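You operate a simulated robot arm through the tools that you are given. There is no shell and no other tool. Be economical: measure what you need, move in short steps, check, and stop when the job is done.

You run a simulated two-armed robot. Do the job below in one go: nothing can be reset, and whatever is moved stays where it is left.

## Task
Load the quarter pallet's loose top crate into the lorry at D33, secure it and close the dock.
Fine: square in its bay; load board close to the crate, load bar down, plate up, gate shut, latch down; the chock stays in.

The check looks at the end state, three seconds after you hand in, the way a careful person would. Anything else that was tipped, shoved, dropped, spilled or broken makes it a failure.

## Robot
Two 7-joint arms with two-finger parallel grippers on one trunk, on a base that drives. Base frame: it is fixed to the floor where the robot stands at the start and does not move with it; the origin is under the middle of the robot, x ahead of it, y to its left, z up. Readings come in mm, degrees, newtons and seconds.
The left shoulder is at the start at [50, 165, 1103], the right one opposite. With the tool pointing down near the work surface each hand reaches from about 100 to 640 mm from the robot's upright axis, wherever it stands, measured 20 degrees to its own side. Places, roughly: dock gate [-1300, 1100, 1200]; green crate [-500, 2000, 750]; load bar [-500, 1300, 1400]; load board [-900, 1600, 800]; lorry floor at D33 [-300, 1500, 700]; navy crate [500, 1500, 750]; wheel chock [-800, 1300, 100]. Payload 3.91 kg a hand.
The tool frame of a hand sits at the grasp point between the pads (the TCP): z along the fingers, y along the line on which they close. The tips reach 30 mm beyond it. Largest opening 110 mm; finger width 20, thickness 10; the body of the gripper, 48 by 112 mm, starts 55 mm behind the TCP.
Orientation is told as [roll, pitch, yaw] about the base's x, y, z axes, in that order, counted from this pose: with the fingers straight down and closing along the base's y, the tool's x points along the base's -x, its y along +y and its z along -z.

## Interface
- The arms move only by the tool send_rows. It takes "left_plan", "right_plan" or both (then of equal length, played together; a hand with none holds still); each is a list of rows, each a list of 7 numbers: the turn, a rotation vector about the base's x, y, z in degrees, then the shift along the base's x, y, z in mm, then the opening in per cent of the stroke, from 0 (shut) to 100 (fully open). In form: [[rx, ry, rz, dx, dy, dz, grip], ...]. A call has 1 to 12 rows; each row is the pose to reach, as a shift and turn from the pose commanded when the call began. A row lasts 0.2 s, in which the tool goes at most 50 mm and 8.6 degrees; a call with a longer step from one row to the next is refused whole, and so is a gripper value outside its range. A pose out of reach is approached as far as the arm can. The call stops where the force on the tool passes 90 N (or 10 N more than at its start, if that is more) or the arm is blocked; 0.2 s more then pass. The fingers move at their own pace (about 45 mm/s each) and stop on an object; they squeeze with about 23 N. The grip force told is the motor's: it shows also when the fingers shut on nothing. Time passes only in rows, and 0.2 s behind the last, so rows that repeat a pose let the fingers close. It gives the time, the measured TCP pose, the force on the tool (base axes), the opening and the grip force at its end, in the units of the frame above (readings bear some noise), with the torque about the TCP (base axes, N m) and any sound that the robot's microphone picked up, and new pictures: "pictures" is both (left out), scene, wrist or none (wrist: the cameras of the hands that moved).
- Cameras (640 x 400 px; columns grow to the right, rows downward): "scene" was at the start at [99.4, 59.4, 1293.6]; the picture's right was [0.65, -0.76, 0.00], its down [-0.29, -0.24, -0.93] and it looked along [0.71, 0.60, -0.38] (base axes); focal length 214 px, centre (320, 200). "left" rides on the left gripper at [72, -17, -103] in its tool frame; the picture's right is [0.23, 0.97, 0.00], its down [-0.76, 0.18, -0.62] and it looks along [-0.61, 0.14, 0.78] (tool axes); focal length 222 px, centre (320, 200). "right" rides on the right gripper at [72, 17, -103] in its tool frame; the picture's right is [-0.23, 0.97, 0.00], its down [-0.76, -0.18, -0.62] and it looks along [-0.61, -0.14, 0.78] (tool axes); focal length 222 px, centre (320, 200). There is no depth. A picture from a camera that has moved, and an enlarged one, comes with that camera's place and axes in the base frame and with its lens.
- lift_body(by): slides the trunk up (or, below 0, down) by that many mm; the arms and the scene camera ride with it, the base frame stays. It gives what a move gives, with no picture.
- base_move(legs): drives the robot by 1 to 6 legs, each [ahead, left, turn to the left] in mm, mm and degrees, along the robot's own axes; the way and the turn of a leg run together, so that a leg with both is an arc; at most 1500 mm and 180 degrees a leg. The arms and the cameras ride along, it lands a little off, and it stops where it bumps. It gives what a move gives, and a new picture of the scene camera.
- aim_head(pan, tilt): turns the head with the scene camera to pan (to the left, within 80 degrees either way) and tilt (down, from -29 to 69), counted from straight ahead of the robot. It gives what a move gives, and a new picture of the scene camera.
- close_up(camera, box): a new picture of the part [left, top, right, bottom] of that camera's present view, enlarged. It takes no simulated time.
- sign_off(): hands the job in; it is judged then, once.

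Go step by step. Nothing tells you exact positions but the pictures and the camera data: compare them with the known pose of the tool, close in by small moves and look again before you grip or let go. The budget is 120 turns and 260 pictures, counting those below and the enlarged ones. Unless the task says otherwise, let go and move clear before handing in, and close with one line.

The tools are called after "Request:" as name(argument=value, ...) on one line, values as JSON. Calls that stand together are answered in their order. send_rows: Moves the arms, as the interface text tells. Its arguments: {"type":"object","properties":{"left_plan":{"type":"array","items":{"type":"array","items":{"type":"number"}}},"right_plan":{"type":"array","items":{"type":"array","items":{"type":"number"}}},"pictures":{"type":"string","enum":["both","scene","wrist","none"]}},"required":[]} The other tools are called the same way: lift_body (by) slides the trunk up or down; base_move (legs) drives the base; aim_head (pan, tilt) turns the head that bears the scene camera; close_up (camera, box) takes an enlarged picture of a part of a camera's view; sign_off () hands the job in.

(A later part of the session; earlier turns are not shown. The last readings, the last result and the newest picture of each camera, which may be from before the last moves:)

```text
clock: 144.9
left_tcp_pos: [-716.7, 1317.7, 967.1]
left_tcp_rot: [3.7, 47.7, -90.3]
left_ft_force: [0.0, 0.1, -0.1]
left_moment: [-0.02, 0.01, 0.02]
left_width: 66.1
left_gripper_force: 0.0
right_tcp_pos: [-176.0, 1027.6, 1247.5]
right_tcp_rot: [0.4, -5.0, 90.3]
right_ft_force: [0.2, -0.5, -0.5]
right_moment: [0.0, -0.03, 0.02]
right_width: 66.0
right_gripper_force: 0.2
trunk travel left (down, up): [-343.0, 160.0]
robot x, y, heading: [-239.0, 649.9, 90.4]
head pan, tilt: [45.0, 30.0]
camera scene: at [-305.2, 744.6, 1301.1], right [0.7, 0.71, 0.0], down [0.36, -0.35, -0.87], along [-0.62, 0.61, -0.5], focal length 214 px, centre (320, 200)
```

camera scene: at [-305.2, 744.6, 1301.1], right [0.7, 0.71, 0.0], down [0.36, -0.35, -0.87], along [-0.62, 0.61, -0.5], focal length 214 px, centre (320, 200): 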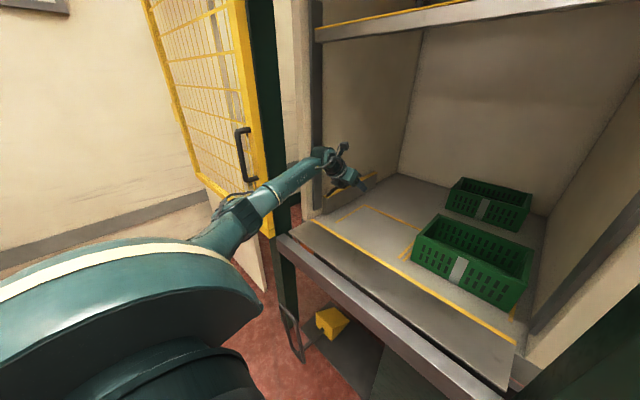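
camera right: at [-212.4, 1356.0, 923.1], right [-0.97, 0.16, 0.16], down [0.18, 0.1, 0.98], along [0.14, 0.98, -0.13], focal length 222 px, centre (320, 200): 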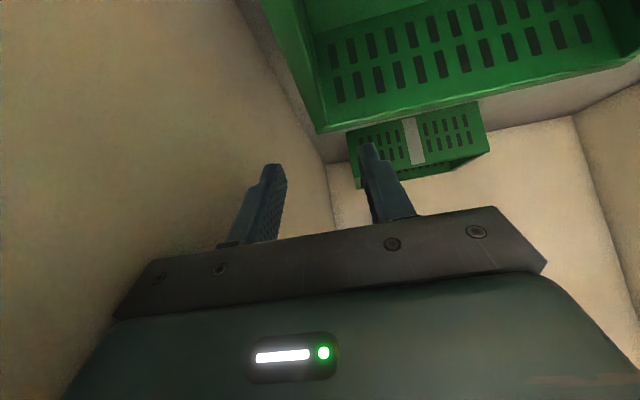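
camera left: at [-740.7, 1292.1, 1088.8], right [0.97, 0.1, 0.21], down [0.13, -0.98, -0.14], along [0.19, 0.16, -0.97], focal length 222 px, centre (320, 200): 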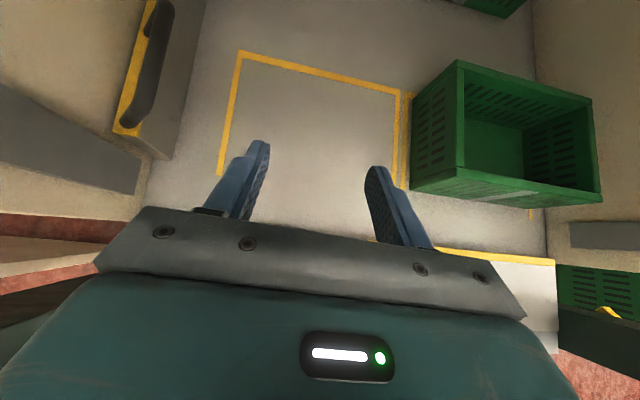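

Request:
send_rows(left_plan=[[-1, 1, 1, -30, 15, -10, 60], [-2, 2, 2, -60, 30, -20, 60], [-2.8, 2.5, 2.7, -90, 45, -30, 60], [-2.8, 2.5, 2.7, -120, 60, -38, 60]], pictures="both")

```text
clock: 145.9
left_tcp_pos: [-788.9, 1350.1, 930.1]
left_tcp_rot: [0.0, 45.0, -90.3]
left_ft_force: [0.3, 0.1, -0.3]
left_moment: [-0.02, 0.0, 0.0]
left_width: 66.0
left_gripper_force: 0.1
left hand out of reach, approached as far as the arm can: row 3, 4
right_tcp_pos: [-175.0, 1027.9, 1248.2]
right_tcp_rot: [0.4, -5.0, 90.3]
right_ft_force: [0.4, 0.0, -0.6]
right_moment: [0.0, 0.04, -0.01]
right_width: 66.1
right_gripper_force: 0.0
trunk travel left (down, up): [-343.0, 160.0]
robot x, y, heading: [-238.6, 649.8, 90.3]
head pan, tilt: [45.0, 30.0]
camera scene: at [-304.9, 744.6, 1301.1], right [0.7, 0.71, 0.0], down [0.36, -0.35, -0.87], along [-0.62, 0.61, -0.5], focal length 214 px, centre (320, 200)
camera left: at [-805.7, 1328.6, 1054.4], right [0.97, 0.15, 0.16], down [0.17, -0.98, -0.1], along [0.14, 0.12, -0.98], focal length 222 px, centre (320, 200)
```

scene: 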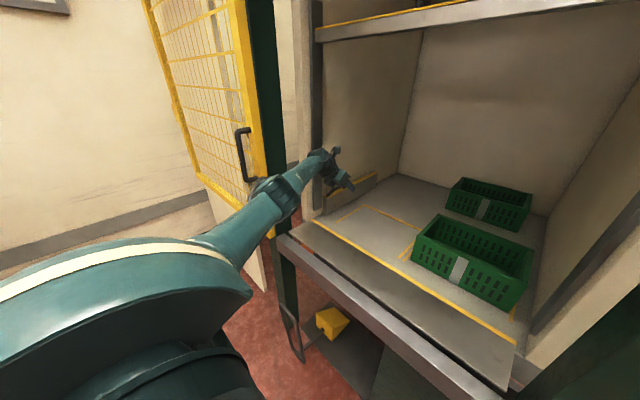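
left: 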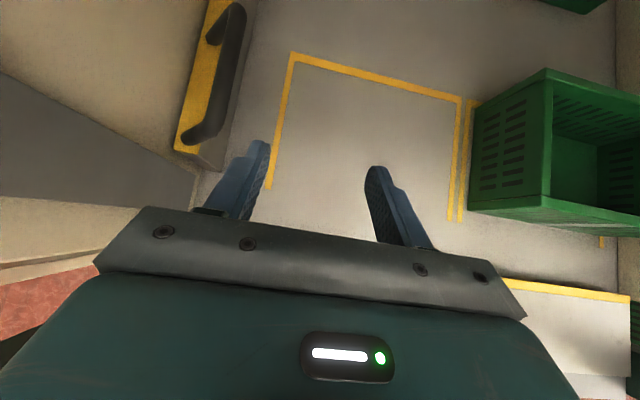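

The handle bar is at about (-884, 1400..1515, 847). I need about 100 mm more reach: I lower the trunk a little, move the base left and forward a bit, and tilt the hand further.

Request:
send_rows(left_plan=[[0, 0, 0, 10, -10, 40, 60], [0, 0, 0, 20, -20, 80, 60]], pictures="none")

Request:
lift_body(by=-80)

Request:
base_move(legs=[[40, 85, 0]])

```text
clock: 146.5
left_tcp_pos: [-770.1, 1329.8, 1010.4]
left_tcp_rot: [0.1, 45.0, -90.2]
left_ft_force: [-0.4, 0.1, -0.3]
left_moment: [0.04, -0.02, -0.03]
left_width: 66.0
left_gripper_force: 0.2
right_tcp_pos: [-176.1, 1026.2, 1249.0]
right_tcp_rot: [0.5, -5.0, 90.3]
right_ft_force: [-0.3, 0.0, 0.3]
right_moment: [0.04, 0.02, 0.0]
right_width: 65.7
right_gripper_force: 0.1
trunk travel left (down, up): [-343.0, 160.0]
robot x, y, heading: [-240.5, 655.0, 90.3]
head pan, tilt: [45.0, 30.0]
```

```text
clock: 147.7
left_tcp_pos: [-770.5, 1330.3, 930.7]
left_tcp_rot: [0.2, 45.0, -90.2]
left_ft_force: [-0.4, 0.4, -0.3]
left_moment: [0.01, -0.02, 0.0]
left_width: 66.0
left_gripper_force: 0.0
right_tcp_pos: [-175.7, 1027.8, 1168.3]
right_tcp_rot: [0.4, -5.0, 90.3]
right_ft_force: [-0.2, 0.3, 0.5]
right_moment: [0.04, 0.02, 0.0]
right_width: 66.0
right_gripper_force: 0.0
trunk travel left (down, up): [-263.0, 240.0]
robot x, y, heading: [-240.8, 650.6, 90.5]
head pan, tilt: [45.0, 30.0]
```

```text
clock: 149.1
left_tcp_pos: [-856.8, 1370.1, 930.8]
left_tcp_rot: [0.1, 44.9, -90.3]
left_ft_force: [0.2, -0.1, 0.3]
left_moment: [0.0, 0.02, 0.01]
left_width: 66.1
left_gripper_force: 0.0
right_tcp_pos: [-262.0, 1067.3, 1168.7]
right_tcp_rot: [0.5, -4.9, 90.3]
right_ft_force: [0.3, 0.3, 0.9]
right_moment: [-0.02, 0.0, -0.02]
right_width: 66.0
right_gripper_force: 0.0
trunk travel left (down, up): [-263.0, 240.0]
robot x, y, heading: [-326.2, 691.1, 90.2]
head pan, tilt: [45.0, 30.0]
camera scene: at [-391.4, 783.7, 1221.1], right [0.7, 0.71, 0.0], down [0.36, -0.35, -0.87], along [-0.62, 0.61, -0.5], focal length 214 px, centre (320, 200)
```

scene: 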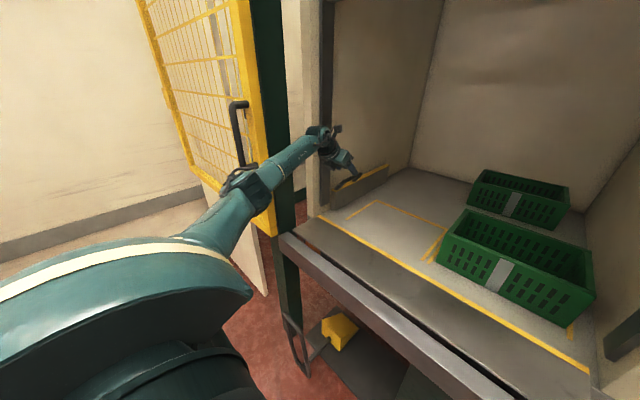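

Now tilt to about 62°, shift over the handle and take a look.

Request:
send_rows(left_plan=[[5, 0, 0, -8, 10, -5, 60], [10, 0, 0, -16, 25, -10, 60], [14, 0, 0, -22, 35, -15, 60], [17, 0, 0, -27, 42, -20, 60]], pictures="wrist")

Request:
close_up(camera="scene", box=[220, 80, 420, 220])

```text
clock: 150.1
left_tcp_pos: [-883.7, 1412.3, 910.4]
left_tcp_rot: [-0.1, 62.0, -90.3]
left_ft_force: [3.7, -0.7, -0.3]
left_moment: [0.08, 0.02, 0.29]
left_width: 66.0
left_gripper_force: 0.0
right_tcp_pos: [-260.0, 1065.8, 1167.6]
right_tcp_rot: [0.4, -4.9, 90.3]
right_ft_force: [0.2, 0.1, -1.0]
right_moment: [-0.01, 0.03, -0.05]
right_width: 66.1
right_gripper_force: 0.1
trunk travel left (down, up): [-263.0, 240.0]
robot x, y, heading: [-326.2, 691.6, 90.4]
head pan, tilt: [45.0, 30.0]
camera left: at [-899.9, 1355.0, 1021.9], right [0.97, 0.1, 0.2], down [0.17, -0.91, -0.38], along [0.14, 0.4, -0.9], focal length 222 px, centre (320, 200)
```

left: 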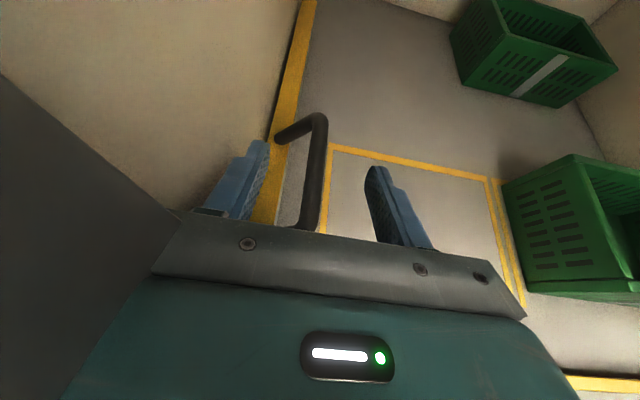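

```text
2.86 times, centred on (320, 150) of scene
camera zoom: at [-390.8, 783.6, 1221.1], right [0.7, 0.71, 0.0], down [0.36, -0.35, -0.87], along [-0.62, 0.61, -0.5], focal length 613 px, centre (320, 343)
```

zoom: 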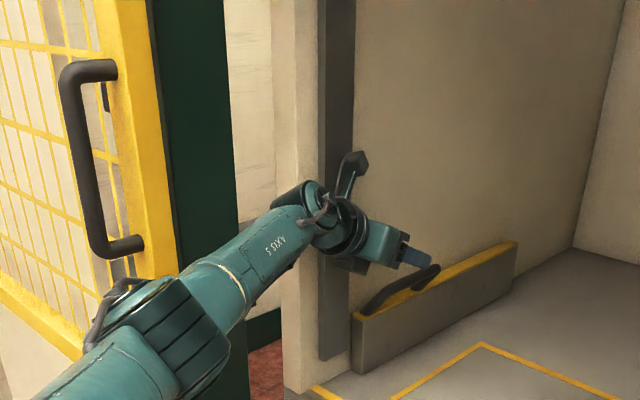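

The bar is well centred between the fingers. I lower onto it and close.

Request:
send_rows(left_plan=[[0, 0, 0, 0, 8, -20, 60], [0, 0, 0, 0, 16, -40, 60], [0, 0, 0, 0, 24, -58, 60]], pictures="wrist")

Request:
close_up(camera="scene", box=[260, 100, 400, 220])

```text
clock: 150.9
left_tcp_pos: [-868.5, 1417.9, 862.7]
left_tcp_rot: [0.0, 62.1, -90.3]
left_ft_force: [0.4, -0.3, 0.7]
left_moment: [0.0, 0.01, 0.03]
left_width: 66.0
left_gripper_force: 0.1
left hand out of reach, approached as far as the arm can: row 2, 3
right_tcp_pos: [-261.1, 1066.1, 1168.3]
right_tcp_rot: [0.3, -5.0, 90.2]
right_ft_force: [0.7, -0.1, 0.1]
right_moment: [0.01, 0.05, -0.03]
right_width: 66.0
right_gripper_force: 0.0
trunk travel left (down, up): [-263.0, 240.0]
robot x, y, heading: [-327.5, 692.2, 90.5]
head pan, tilt: [45.0, 30.0]
camera left: at [-885.6, 1361.2, 974.1], right [0.97, 0.1, 0.2], down [0.17, -0.91, -0.38], along [0.14, 0.41, -0.9], focal length 222 px, centre (320, 200)
```

left: 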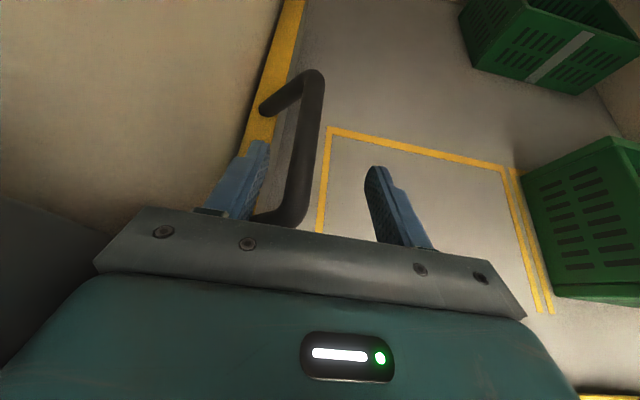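

```text
3.33 times, centred on (330, 160) of scene
camera zoom: at [-391.0, 783.3, 1221.2], right [0.7, 0.71, 0.0], down [0.36, -0.35, -0.87], along [-0.62, 0.61, -0.5], focal length 715 px, centre (287, 333)
```

zoom: 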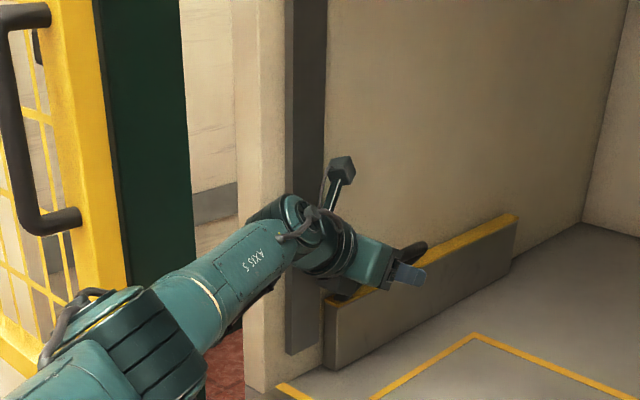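

Request:
base_move(legs=[[28, 14, 0]])

Request:
lift_body(by=-16)

Request:
close_up(camera="left", box=[160, 20, 480, 240])

```text
clock: 151.7
left_tcp_pos: [-882.8, 1446.1, 861.6]
left_tcp_rot: [-0.1, 62.0, -90.4]
left_ft_force: [-0.6, 0.3, 1.0]
left_moment: [-0.01, -0.02, -0.01]
left_width: 66.0
left_gripper_force: 0.0
right_tcp_pos: [-274.9, 1094.4, 1167.8]
right_tcp_rot: [0.4, -4.9, 90.3]
right_ft_force: [0.7, -0.8, 0.3]
right_moment: [-0.01, 0.03, 0.04]
right_width: 65.7
right_gripper_force: 0.0
trunk travel left (down, up): [-263.0, 240.0]
robot x, y, heading: [-340.7, 719.8, 90.3]
head pan, tilt: [45.0, 30.0]
camera scene: at [-405.5, 811.8, 1221.0], right [0.7, 0.71, 0.0], down [0.36, -0.35, -0.87], along [-0.62, 0.61, -0.5], focal length 214 px, centre (320, 200)
```

scene: 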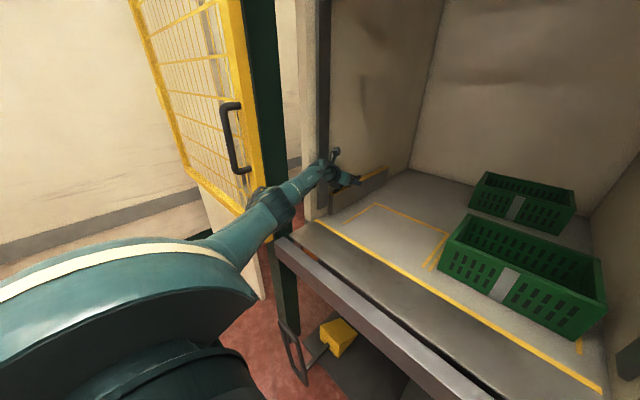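

```text
clock: 152.3
left_tcp_pos: [-881.4, 1445.5, 846.0]
left_tcp_rot: [-0.1, 62.0, -90.4]
left_ft_force: [0.0, 0.3, -0.1]
left_moment: [0.0, 0.03, -0.01]
left_width: 66.1
left_gripper_force: 0.0
right_tcp_pos: [-276.1, 1094.6, 1151.9]
right_tcp_rot: [0.4, -5.1, 90.3]
right_ft_force: [0.0, -0.7, 0.7]
right_moment: [-0.02, 0.01, 0.01]
right_width: 66.1
right_gripper_force: 0.1
trunk travel left (down, up): [-247.0, 256.0]
robot x, y, heading: [-340.6, 719.5, 90.6]
head pan, tilt: [45.0, 30.0]
```

```text
1.82 times, centred on (320, 130) of left
camera zoom: at [-899.7, 1389.1, 957.7], right [0.97, 0.1, 0.2], down [0.17, -0.91, -0.38], along [0.14, 0.4, -0.9], focal length 404 px, centre (320, 327)
```

zoom: 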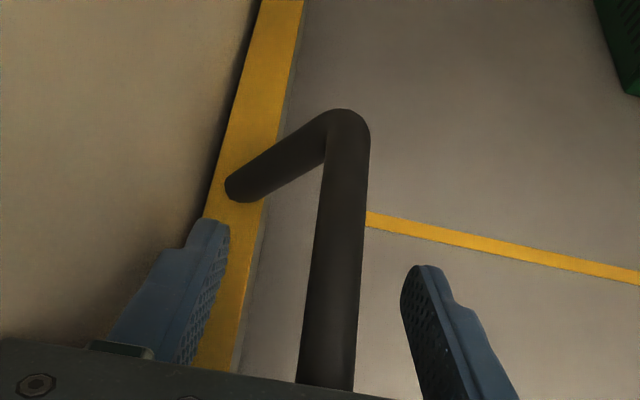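

Request:
send_rows(left_plan=[[0, 0, 0, 0, 0, 0, 0], [0, 0, 0, 0, 0, 0, 0], [0, 0, 0, 0, 0, 0, 0], [0, 0, 0, 0, 0, 0, 0], [0, 0, 0, 0, 0, 0, 0]], pictures="wrist")

```text
clock: 153.5
left_tcp_pos: [-881.7, 1446.7, 845.1]
left_tcp_rot: [0.0, 62.0, -90.4]
left_ft_force: [8.9, -3.8, -2.6]
left_moment: [0.11, 0.05, 0.57]
left_width: 16.4
left_gripper_force: 45.4
right_tcp_pos: [-275.1, 1094.8, 1153.0]
right_tcp_rot: [0.4, -4.9, 90.3]
right_ft_force: [0.2, 0.4, 0.2]
right_moment: [-0.01, -0.01, 0.03]
right_width: 66.2
right_gripper_force: 0.1
trunk travel left (down, up): [-247.0, 256.0]
robot x, y, heading: [-341.5, 722.7, 90.6]
head pan, tilt: [45.0, 30.0]
camera left: at [-898.0, 1389.8, 957.5], right [0.97, 0.1, 0.2], down [0.17, -0.91, -0.38], along [0.14, 0.4, -0.9], focal length 222 px, centre (320, 200)
```

left: 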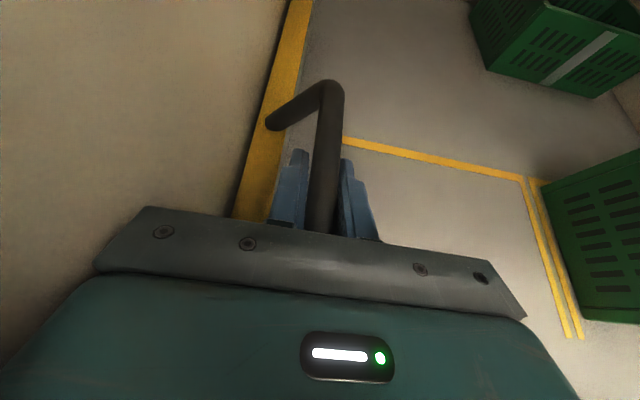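

The handle is gripped. I try a short pull to the right.

Request:
send_rows(left_plan=[[0, 0, 0, 8, 0, 0, 0], [0, 0, 0, 20, 0, 0, 0], [0, 0, 0, 35, 0, 0, 0], [0, 0, 0, 50, 0, 0, 0]], pictures="wrist")

```text
clock: 154.5
left_tcp_pos: [-831.0, 1446.2, 846.7]
left_tcp_rot: [0.1, 61.9, -90.2]
left_ft_force: [-0.1, 3.8, 2.0]
left_moment: [0.07, 0.02, 0.34]
left_width: 16.1
left_gripper_force: 44.9
right_tcp_pos: [-274.5, 1094.2, 1152.8]
right_tcp_rot: [0.3, -5.0, 90.3]
right_ft_force: [0.1, 0.7, -0.4]
right_moment: [0.02, 0.0, 0.02]
right_width: 65.8
right_gripper_force: 0.0
trunk travel left (down, up): [-247.0, 256.0]
robot x, y, heading: [-341.5, 715.2, 90.5]
head pan, tilt: [45.0, 30.0]
camera left: at [-849.1, 1389.7, 957.6], right [0.97, 0.1, 0.2], down [0.17, -0.91, -0.38], along [0.15, 0.4, -0.9], focal length 222 px, centre (320, 200)
```

left: 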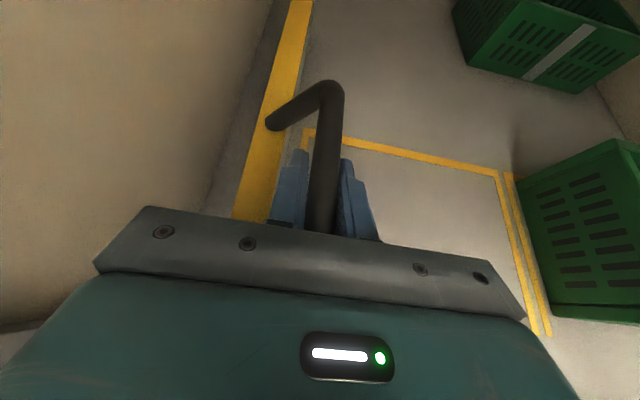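

It slides easily. I pull on in two stages.

Request:
send_rows(left_plan=[[0, 0, 0, 30, 0, 0, 0], [0, 0, 0, 60, 0, 0, 0], [0, 0, 0, 90, 0, 0, 0], [0, 0, 0, 120, 0, 0, 0], [0, 0, 0, 150, 0, 0, 0], [0, 0, 0, 180, 0, 0, 0]], pictures="both")

```text
clock: 155.9
left_tcp_pos: [-648.2, 1445.2, 846.1]
left_tcp_rot: [0.3, 62.0, -90.4]
left_ft_force: [6.1, 2.1, 5.7]
left_moment: [-0.09, -0.04, 1.6]
left_width: 16.2
left_gripper_force: 44.5
right_tcp_pos: [-274.3, 1094.2, 1151.3]
right_tcp_rot: [0.5, -5.0, 90.3]
right_ft_force: [-0.7, 0.0, 0.1]
right_moment: [0.01, -0.01, 0.0]
right_width: 66.1
right_gripper_force: 0.1
trunk travel left (down, up): [-247.0, 256.0]
robot x, y, heading: [-338.7, 719.5, 90.4]
head pan, tilt: [45.0, 30.0]
camera scene: at [-403.9, 810.9, 1205.2], right [0.7, 0.71, 0.0], down [0.35, -0.35, -0.87], along [-0.62, 0.61, -0.5], focal length 214 px, centre (320, 200)
camera left: at [-665.5, 1389.5, 957.9], right [0.97, 0.1, 0.2], down [0.17, -0.91, -0.38], along [0.15, 0.4, -0.9], focal length 222 px, centre (320, 200)
```

scene: 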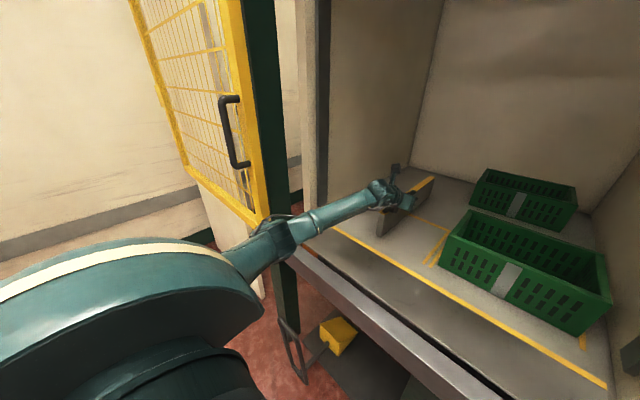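
left: 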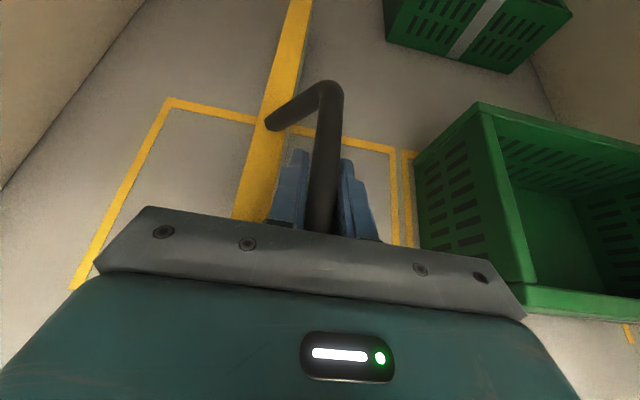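

I regrip slightly higher and flatter, so the right finger clears the crate rim, then finish the pull.

Request:
send_rows(left_plan=[[0, 0, 0, 0, 0, 0, 35], [0, 0, 0, 0, 0, 0, 35], [0, 0, 0, 0, 0, 0, 35], [5, 0, 0, 0, 0, 5, 35], [10, 0, 0, 0, 0, 9, 35], [13, 0, 0, 0, 0, 11, 35], [13, 0, 0, 0, 0, 11, 0], [13, 0, 0, 0, 0, 11, 0], [13, 0, 0, 0, 0, 11, 0], [13, 0, 0, 0, 0, 11, 0]], pictures="none")

Request:
send_rows(left_plan=[[0, 0, 0, 25, 0, 0, 0], [0, 0, 0, 50, 0, 0, 0], [0, 0, 0, 75, 0, 0, 0], [0, 0, 0, 95, 0, 0, 0], [0, 0, 0, 115, 0, 0, 0], [0, 0, 0, 115, 0, 0, 0]], pictures="both")

```text
clock: 158.1
left_tcp_pos: [-653.5, 1445.1, 856.1]
left_tcp_rot: [-0.6, 75.0, -90.6]
left_ft_force: [4.9, 0.9, -3.3]
left_moment: [1.36, 0.18, 2.67]
left_width: 16.0
left_gripper_force: 44.9
right_tcp_pos: [-275.2, 1093.2, 1151.9]
right_tcp_rot: [0.4, -5.0, 90.3]
right_ft_force: [0.2, 0.4, 0.3]
right_moment: [0.02, 0.02, -0.01]
right_width: 65.7
right_gripper_force: 0.2
trunk travel left (down, up): [-247.0, 256.0]
robot x, y, heading: [-338.4, 716.7, 90.4]
head pan, tilt: [45.0, 30.0]
```

```text
clock: 159.5
left_tcp_pos: [-653.7, 1447.0, 855.7]
left_tcp_rot: [-0.4, 74.9, -90.6]
left_ft_force: [0.8, 0.0, -1.5]
left_moment: [0.02, 0.04, 2.62]
left_width: 16.2
left_gripper_force: 44.6
left hand out of reach, approached as far as the arm can: row 1, 2, 3, 4, 5, 6
right_tcp_pos: [-276.1, 1093.9, 1152.5]
right_tcp_rot: [0.4, -5.0, 90.4]
right_ft_force: [-0.6, 0.6, 0.3]
right_moment: [-0.02, -0.01, 0.04]
right_width: 66.1
right_gripper_force: 0.1
trunk travel left (down, up): [-247.0, 256.0]
robot x, y, heading: [-340.9, 722.6, 90.3]
head pan, tilt: [45.0, 30.0]
camera scene: at [-405.3, 811.6, 1205.1], right [0.7, 0.71, 0.0], down [0.36, -0.35, -0.87], along [-0.62, 0.61, -0.5], focal length 214 px, centre (320, 200)
camera left: at [-670.1, 1365.7, 952.4], right [0.97, 0.06, 0.22], down [0.17, -0.8, -0.57], along [0.14, 0.6, -0.79], focal length 222 px, centre (320, 200)
```

scene: 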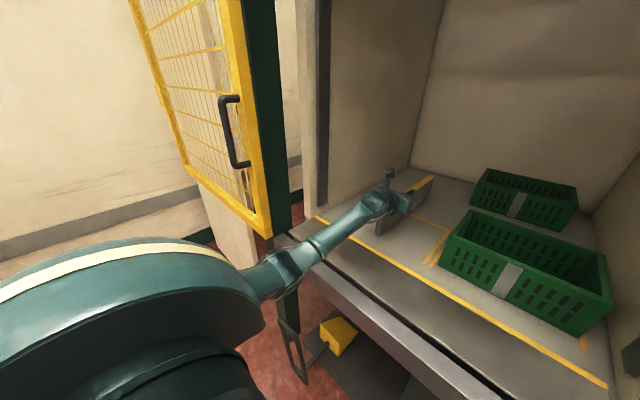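
left: 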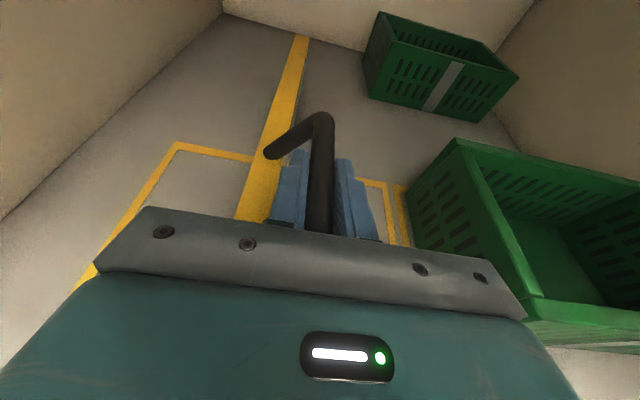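

The wrist can't go further this flat, so I retract the right hand and use the base to pull the board the rest of the way.

Request:
send_rows(right_plan=[[0, 0, 0, 0, -40, 15, 60], [0, 0, 0, 0, -80, 30, 60], [0, 0, 0, 0, -110, 40, 60]], pictures="none")

Request:
base_move(legs=[[0, -110, 0]])

Request:
close_up(camera="left", box=[0, 0, 640, 400])

```text
clock: 160.3
left_tcp_pos: [-653.5, 1446.9, 856.1]
left_tcp_rot: [-0.4, 74.9, -90.6]
left_ft_force: [-0.7, -0.5, -1.4]
left_moment: [-0.65, -0.05, 2.54]
left_width: 16.2
left_gripper_force: 44.6
right_tcp_pos: [-275.3, 984.2, 1191.0]
right_tcp_rot: [0.4, -5.0, 90.3]
right_ft_force: [0.2, 1.1, -0.1]
right_moment: [0.02, 0.02, 0.0]
right_width: 66.2
right_gripper_force: 0.0
trunk travel left (down, up): [-247.0, 256.0]
robot x, y, heading: [-338.1, 719.3, 90.5]
head pan, tilt: [45.0, 30.0]
```

```text
clock: 162.0
left_tcp_pos: [-541.2, 1446.1, 856.5]
left_tcp_rot: [-0.2, 74.9, -90.6]
left_ft_force: [5.3, -17.5, -5.1]
left_moment: [0.52, 0.05, 2.63]
left_width: 16.7
left_gripper_force: 44.9
right_tcp_pos: [-164.3, 982.3, 1191.5]
right_tcp_rot: [0.3, -5.0, 90.3]
right_ft_force: [-0.3, -0.7, 0.0]
right_moment: [0.01, -0.01, -0.02]
right_width: 65.9
right_gripper_force: 0.0
trunk travel left (down, up): [-247.0, 256.0]
robot x, y, heading: [-230.3, 721.0, 90.6]
head pan, tilt: [45.0, 30.0]
camera scene: at [-294.5, 811.1, 1205.2], right [0.7, 0.71, 0.0], down [0.36, -0.35, -0.87], along [-0.62, 0.61, -0.5], focal length 214 px, centre (320, 200)
```

scene: 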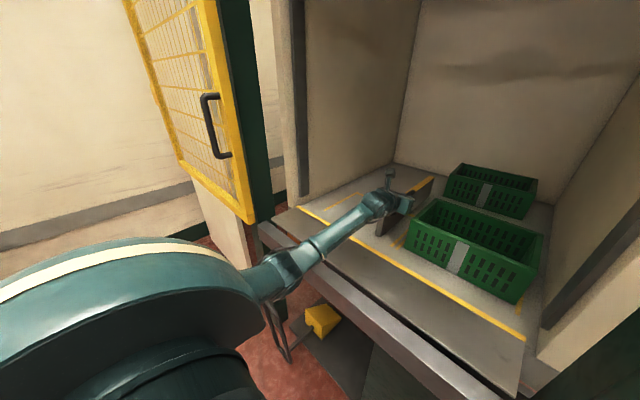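

```text
1.00 times, centred on (320, 200) of left (not enlarged: the box is as wide or as high as the picture)
camera zoom: at [-557.0, 1365.8, 952.4], right [0.97, 0.05, 0.22], down [0.17, -0.8, -0.57], along [0.15, 0.6, -0.79], focal length 222 px, centre (320, 200)
```

zoom: 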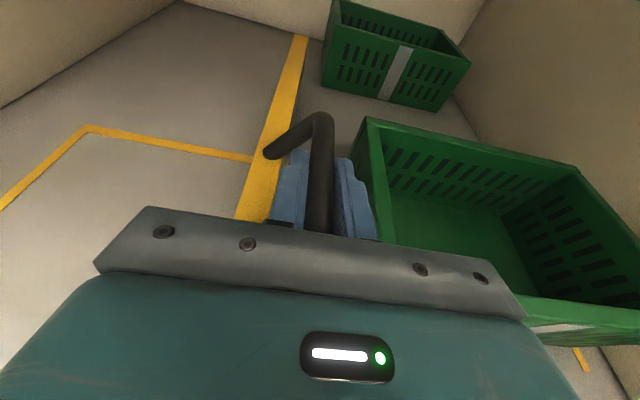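

The board is near; before the last part I check whether its far end clears the rear green crate.

Request:
close_up(camera="left", box=[260, 0, 480, 140])

Request:
close_up(camera="scene", box=[360, 140, 560, 280])

```text
2.86 times, centred on (370, 70) of left
camera zoom: at [-557.0, 1365.8, 952.4], right [0.97, 0.05, 0.22], down [0.17, -0.8, -0.57], along [0.15, 0.6, -0.79], focal length 635 px, centre (177, 571)
```

zoom: 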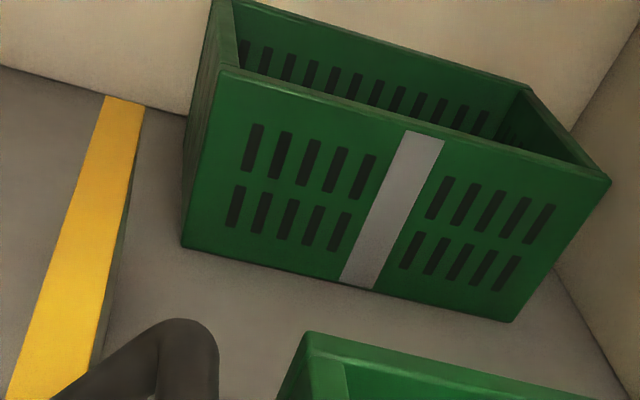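

```text
2.86 times, centred on (460, 210) of scene
camera zoom: at [-294.5, 811.1, 1205.2], right [0.7, 0.71, 0.0], down [0.36, -0.35, -0.87], along [-0.62, 0.61, -0.5], focal length 613 px, centre (-80, 171)
```

zoom: 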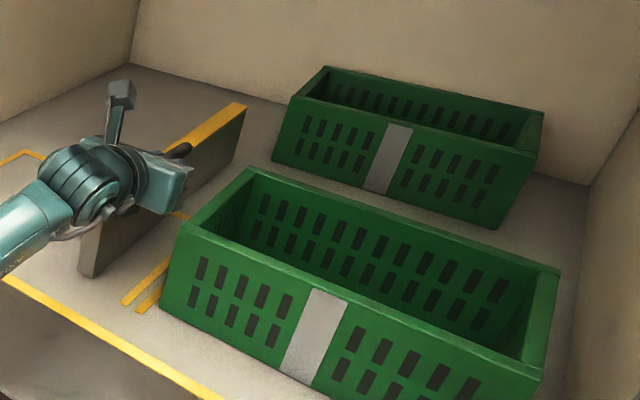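

The board end (y about 1813) clears the rear crate (y about 1858). I check the right side for the plate lever before driving 60 mm more.

Request:
aim_head(pan=-50, tilt=30)

```text
clock: 163.7
left_tcp_pos: [-540.7, 1446.1, 856.7]
left_tcp_rot: [-0.2, 74.9, -90.6]
left_ft_force: [2.3, -6.8, 3.3]
left_moment: [-0.36, -0.01, 2.72]
left_width: 16.4
left_gripper_force: 45.2
right_tcp_pos: [-161.0, 985.8, 1192.4]
right_tcp_rot: [0.1, -4.9, 90.8]
right_ft_force: [63.5, 16.8, -11.7]
right_moment: [-0.73, 6.51, 5.81]
right_width: 66.1
right_gripper_force: 0.1
trunk travel left (down, up): [-247.0, 256.0]
robot x, y, heading: [-231.2, 720.1, 90.3]
head pan, tilt: [-50.0, 30.0]
camera scene: at [-275.3, 825.9, 1205.0], right [0.86, 0.5, 0.0], down [0.25, -0.43, -0.87], along [-0.43, 0.75, -0.5], focal length 214 px, centre (320, 200)
```

scene: 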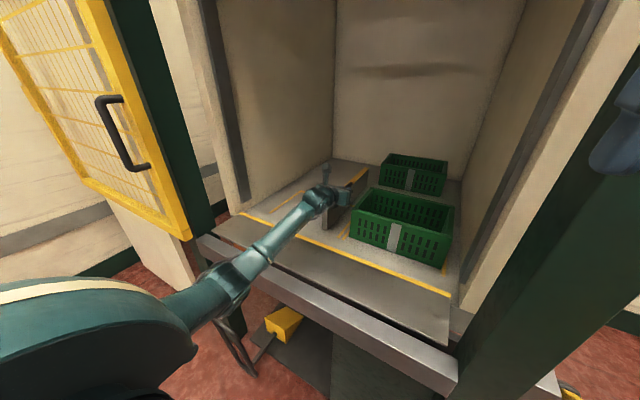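

The turning head touched the right wrist; I turn it back at once and give it room.

Request:
aim_head(pan=40, tilt=30)

Request:
send_rows(right_plan=[[0, 0, 0, 15, 25, 0, 60], [0, 0, 0, 30, 50, 0, 60]], pictures="wrist")

```text
clock: 165.3
left_tcp_pos: [-539.8, 1446.3, 857.9]
left_tcp_rot: [-0.1, 74.9, -90.6]
left_ft_force: [0.8, -7.6, 3.3]
left_moment: [-0.4, 0.01, 2.72]
left_width: 16.2
left_gripper_force: 45.2
right_tcp_pos: [-164.8, 984.3, 1190.1]
right_tcp_rot: [0.4, -5.1, 90.3]
right_ft_force: [-0.2, -0.4, -0.6]
right_moment: [-0.01, 0.02, 0.0]
right_width: 65.9
right_gripper_force: 0.0
trunk travel left (down, up): [-247.0, 256.0]
robot x, y, heading: [-232.4, 719.5, 90.2]
head pan, tilt: [40.0, 30.0]
camera scene: at [-288.7, 816.6, 1205.2], right [0.76, 0.65, 0.0], down [0.32, -0.38, -0.87], along [-0.56, 0.66, -0.5], focal length 214 px, centre (320, 200)
```

scene: 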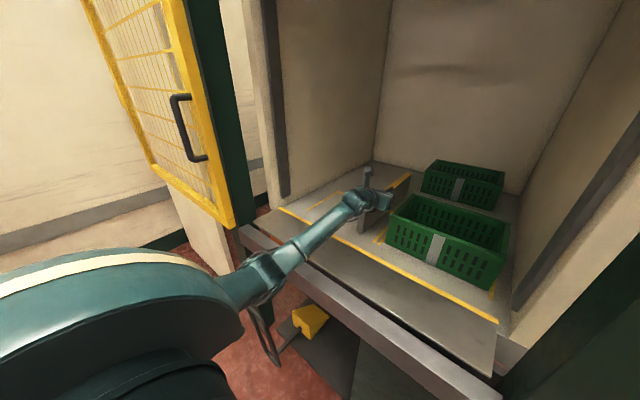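

```text
clock: 165.9
left_tcp_pos: [-539.6, 1447.0, 856.0]
left_tcp_rot: [-0.2, 74.8, -90.6]
left_ft_force: [0.9, -6.4, 3.2]
left_moment: [-0.31, 0.04, 2.89]
left_width: 16.3
left_gripper_force: 44.9
right_tcp_pos: [-134.2, 1034.5, 1192.4]
right_tcp_rot: [0.3, -4.9, 90.3]
right_ft_force: [-0.3, -0.1, 0.3]
right_moment: [0.0, -0.01, 0.01]
right_width: 66.0
right_gripper_force: 0.2
trunk travel left (down, up): [-247.0, 256.0]
robot x, y, heading: [-231.0, 720.5, 90.5]
head pan, tilt: [40.0, 30.0]
camera right: at [-149.4, 953.7, 1287.1], right [-0.98, 0.22, 0.03], down [0.18, 0.71, 0.69], along [0.13, 0.67, -0.73], focal length 222 px, centre (320, 200)
```

right: 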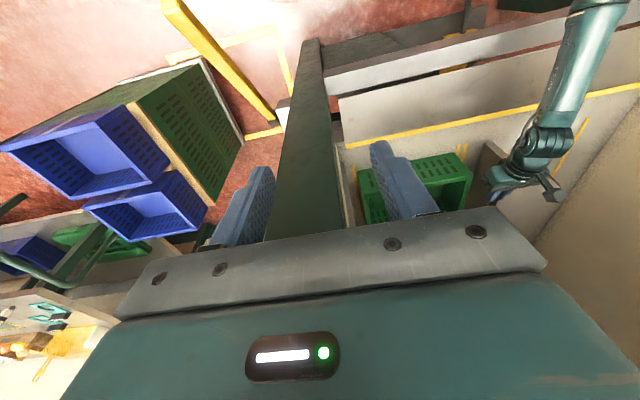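

Request:
base_move(legs=[[0, -45, 0]])

Request:
close_up(camera="left", box=[220, 80, 460, 250])

```text
clock: 167.0
left_tcp_pos: [-493.7, 1446.5, 855.4]
left_tcp_rot: [0.0, 74.9, -90.5]
left_ft_force: [5.2, -11.7, 0.7]
left_moment: [0.2, 0.03, 2.64]
left_width: 16.4
left_gripper_force: 44.8
right_tcp_pos: [-88.4, 1034.1, 1192.4]
right_tcp_rot: [0.4, -4.9, 90.2]
right_ft_force: [-0.3, 0.2, -0.3]
right_moment: [0.01, -0.03, 0.01]
right_width: 66.0
right_gripper_force: 0.1
trunk travel left (down, up): [-247.0, 256.0]
robot x, y, heading: [-185.0, 723.5, 90.3]
head pan, tilt: [40.0, 30.0]
camera scene: at [-243.8, 816.6, 1205.3], right [0.76, 0.65, 0.0], down [0.32, -0.38, -0.87], along [-0.56, 0.66, -0.5], focal length 214 px, centre (320, 200)
```

scene: 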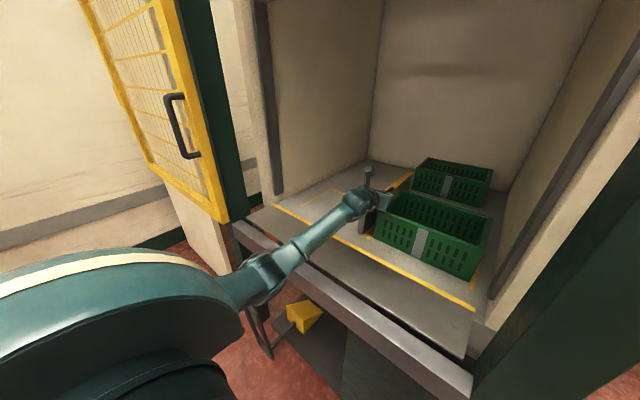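

```text
2.35 times, centred on (340, 165) of left
camera zoom: at [-511.0, 1366.0, 952.3], right [0.97, 0.05, 0.22], down [0.17, -0.8, -0.57], along [0.15, 0.59, -0.79], focal length 523 px, centre (273, 282)
```

zoom: 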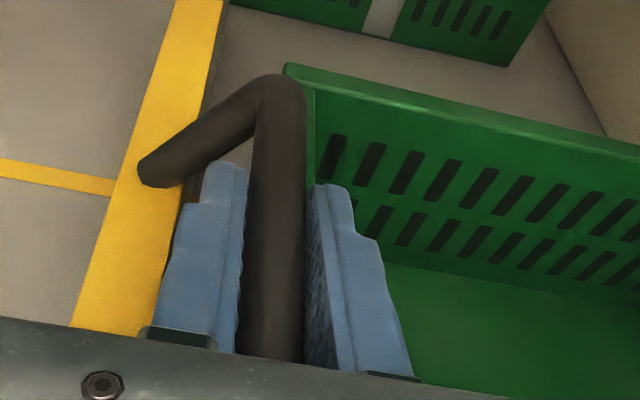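

Request:
base_move(legs=[[0, -17, 0]])

Request:
close_up(camera="left", box=[220, 80, 460, 250])

Request:
close_up(camera="scene", box=[320, 150, 440, 260])

```text
clock: 167.8
left_tcp_pos: [-473.7, 1446.2, 855.6]
left_tcp_rot: [0.4, 74.9, -90.4]
left_ft_force: [5.2, -8.5, 2.8]
left_moment: [-0.39, -0.04, 2.68]
left_width: 17.0
left_gripper_force: 45.1
right_tcp_pos: [-72.0, 1033.6, 1191.8]
right_tcp_rot: [0.4, -5.0, 90.2]
right_ft_force: [-0.3, 0.2, -0.8]
right_moment: [-0.02, -0.02, -0.01]
right_width: 66.0
right_gripper_force: 0.1
trunk travel left (down, up): [-247.0, 256.0]
robot x, y, heading: [-172.7, 722.7, 90.2]
head pan, tilt: [40.0, 30.0]
camera scene: at [-226.4, 816.7, 1205.3], right [0.76, 0.65, 0.0], down [0.32, -0.38, -0.87], along [-0.56, 0.66, -0.5], focal length 214 px, centre (320, 200)
```

scene: 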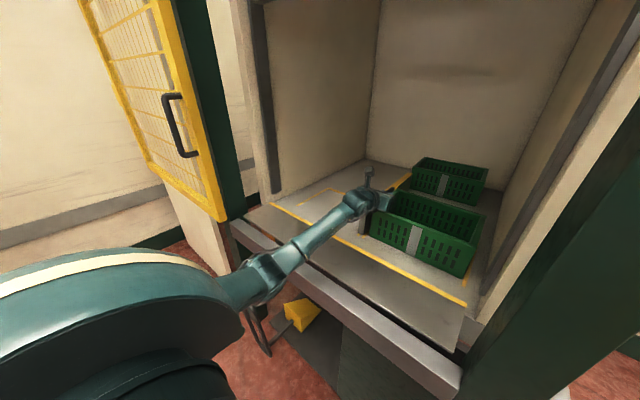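

```text
2.35 times, centred on (340, 165) of left
camera zoom: at [-492.4, 1366.2, 952.3], right [0.97, 0.05, 0.22], down [0.17, -0.8, -0.57], along [0.15, 0.59, -0.79], focal length 523 px, centre (273, 282)
```

zoom: 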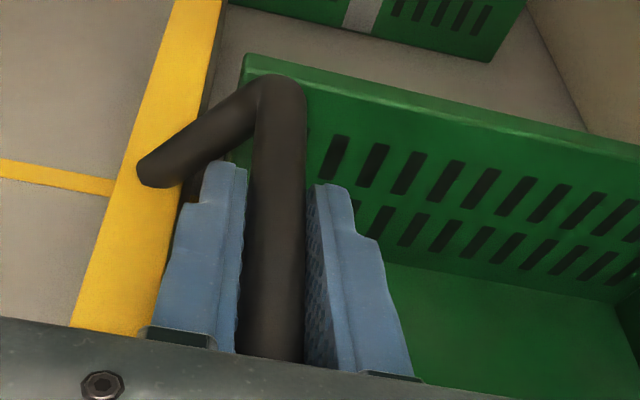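

```text
3.64 times, centred on (380, 205) of scene
camera zoom: at [-226.4, 816.7, 1205.3], right [0.76, 0.65, 0.0], down [0.32, -0.38, -0.87], along [-0.56, 0.66, -0.5], focal length 780 px, centre (102, 182)
```

zoom: 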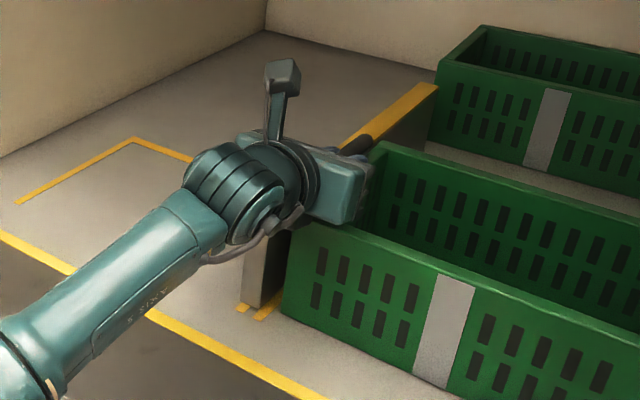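

The gap is roughly 15 mm; I close it by about 8 mm more.

Request:
base_move(legs=[[0, -8, 0]])

Request:
close_up(camera="scene", box=[330, 170, 410, 250])

```text
clock: 168.6
left_tcp_pos: [-467.9, 1446.5, 856.4]
left_tcp_rot: [0.5, 74.9, -90.0]
left_ft_force: [-6.1, -5.9, 4.5]
left_moment: [-0.33, 0.01, 2.95]
left_width: 16.9
left_gripper_force: 45.3
right_tcp_pos: [-64.1, 1033.9, 1192.5]
right_tcp_rot: [0.4, -5.0, 90.4]
right_ft_force: [0.3, 0.3, -0.6]
right_moment: [-0.04, 0.05, -0.02]
right_width: 66.2
right_gripper_force: 0.0
trunk travel left (down, up): [-247.0, 256.0]
robot x, y, heading: [-155.4, 721.1, 90.7]
head pan, tilt: [40.0, 30.0]
camera scene: at [-219.5, 816.8, 1205.2], right [0.76, 0.65, 0.0], down [0.32, -0.38, -0.87], along [-0.56, 0.66, -0.5], focal length 214 px, centre (320, 200)
```

scene: 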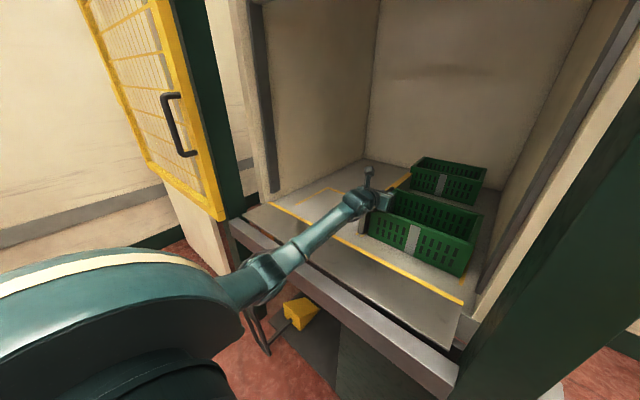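

```text
5.00 times, centred on (370, 210) of scene
camera zoom: at [-219.5, 816.8, 1205.2], right [0.76, 0.65, 0.0], down [0.32, -0.38, -0.87], along [-0.56, 0.66, -0.5], focal length 1072 px, centre (70, 150)
```

zoom: 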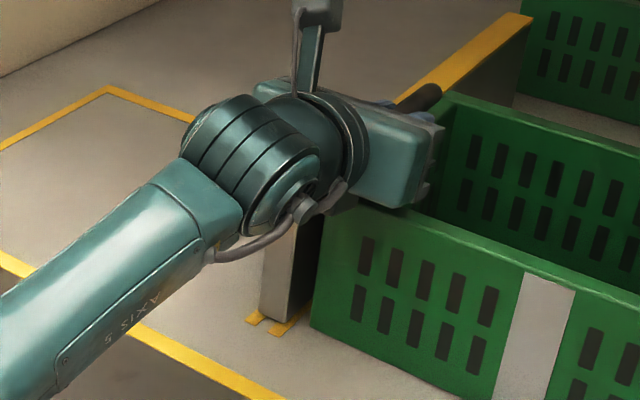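

The board now stands close beside the crate, parallel. I open and withdraw the left hand upward and back.

Request:
send_rows(left_plan=[[0, 0, 0, 0, 0, 0, 35], [0, 0, 0, 0, 0, 0, 35], [0, 0, 0, 0, 0, 0, 35], [0, 0, 0, 0, 0, 15, 35], [-5, 0, 0, 0, 0, 40, 35], [-10, 0, 0, 0, -15, 70, 35], [-15, 0, 0, 0, -50, 90, 35], [-20, 0, 0, 0, -95, 100, 35], [-25, 0, 0, 0, -140, 105, 35]], pictures="both")

```text
clock: 170.6
left_tcp_pos: [-467.1, 1307.2, 960.9]
left_tcp_rot: [0.7, 49.7, -90.1]
left_ft_force: [0.2, -0.3, -0.5]
left_moment: [0.0, 0.0, 0.0]
left_width: 38.6
left_gripper_force: 0.0
right_tcp_pos: [-64.6, 1034.1, 1190.6]
right_tcp_rot: [0.4, -5.0, 90.4]
right_ft_force: [-0.5, 0.0, -0.1]
right_moment: [0.03, -0.03, -0.03]
right_width: 65.9
right_gripper_force: 0.2
trunk travel left (down, up): [-247.0, 256.0]
robot x, y, heading: [-160.0, 722.3, 90.5]
head pan, tilt: [40.0, 30.0]
camera scene: at [-219.4, 817.6, 1205.1], right [0.76, 0.65, 0.0], down [0.32, -0.38, -0.87], along [-0.56, 0.66, -0.5], focal length 214 px, centre (320, 200)
camera left: at [-485.8, 1274.5, 1082.5], right [0.97, 0.14, 0.18], down [0.17, -0.97, -0.18], along [0.15, 0.2, -0.97], focal length 222 px, centre (320, 200)
```

scene: 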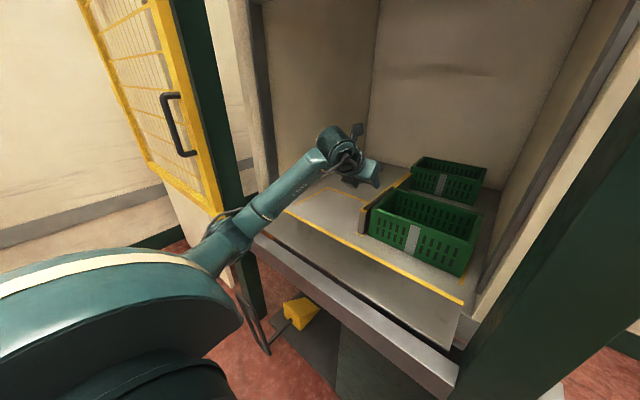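
left: 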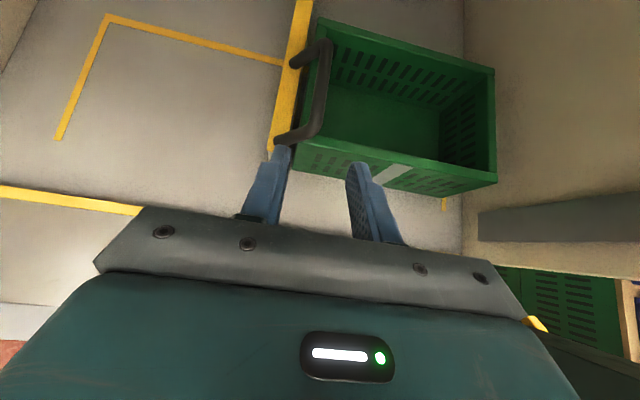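

Next the load bar (z about 1440, y about 1365, handle at x -600..-460). I'll press it down in its tracks with closed left fingers beside the handle. First reposition and raise.

Request:
base_move(legs=[[-85, 90, 0]])

Request:
lift_body(by=220)

Request:
send_rows(left_plan=[[0, 0, 0, 20, -10, 45, 0], [0, 0, 0, 40, -20, 90, 0], [0, 0, 0, 60, -20, 135, 0], [0, 0, 0, 80, -20, 180, 0], [0, 0, 0, 100, -20, 225, 0], [0, 0, 0, 110, -20, 270, 0], [0, 0, 0, 120, -20, 315, 0]], pictures="both")

```text
clock: 172.1
left_tcp_pos: [-557.1, 1221.7, 962.7]
left_tcp_rot: [0.7, 49.9, -90.0]
left_ft_force: [-0.6, 0.3, 0.7]
left_moment: [-0.01, -0.04, 0.0]
left_width: 38.4
left_gripper_force: 0.1
right_tcp_pos: [-154.4, 950.2, 1191.1]
right_tcp_rot: [0.3, -5.1, 90.2]
right_ft_force: [-0.4, 0.1, -0.2]
right_moment: [-0.03, -0.03, 0.02]
right_width: 66.1
right_gripper_force: 0.0
trunk travel left (down, up): [-247.0, 256.0]
robot x, y, heading: [-249.4, 638.0, 90.3]
head pan, tilt: [40.0, 30.0]
camera scene: at [-308.0, 732.7, 1205.1], right [0.76, 0.65, 0.0], down [0.32, -0.38, -0.87], along [-0.56, 0.66, -0.5], focal length 214 px, centre (320, 200)
```

scene: 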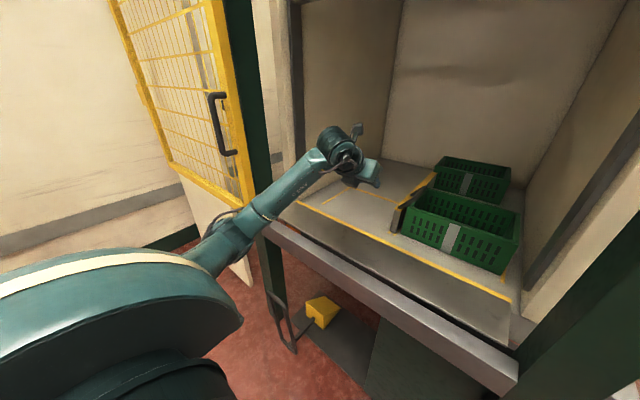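

```text
clock: 174.4
left_tcp_pos: [-555.7, 1221.2, 1180.9]
left_tcp_rot: [0.8, 49.8, -90.1]
left_ft_force: [-0.4, -0.1, -0.5]
left_moment: [0.03, -0.01, 0.03]
left_width: 38.6
left_gripper_force: 0.0
right_tcp_pos: [-152.8, 950.5, 1412.0]
right_tcp_rot: [0.4, -4.9, 90.2]
right_ft_force: [-0.2, -1.0, 0.1]
right_moment: [0.01, 0.01, -0.02]
right_width: 66.1
right_gripper_force: 0.1
trunk travel left (down, up): [-467.0, 36.0]
robot x, y, heading: [-249.2, 635.7, 90.0]
head pan, tilt: [40.0, 30.0]
```

```text
refused: row 1 steps farther than a row can; nothing moved
```

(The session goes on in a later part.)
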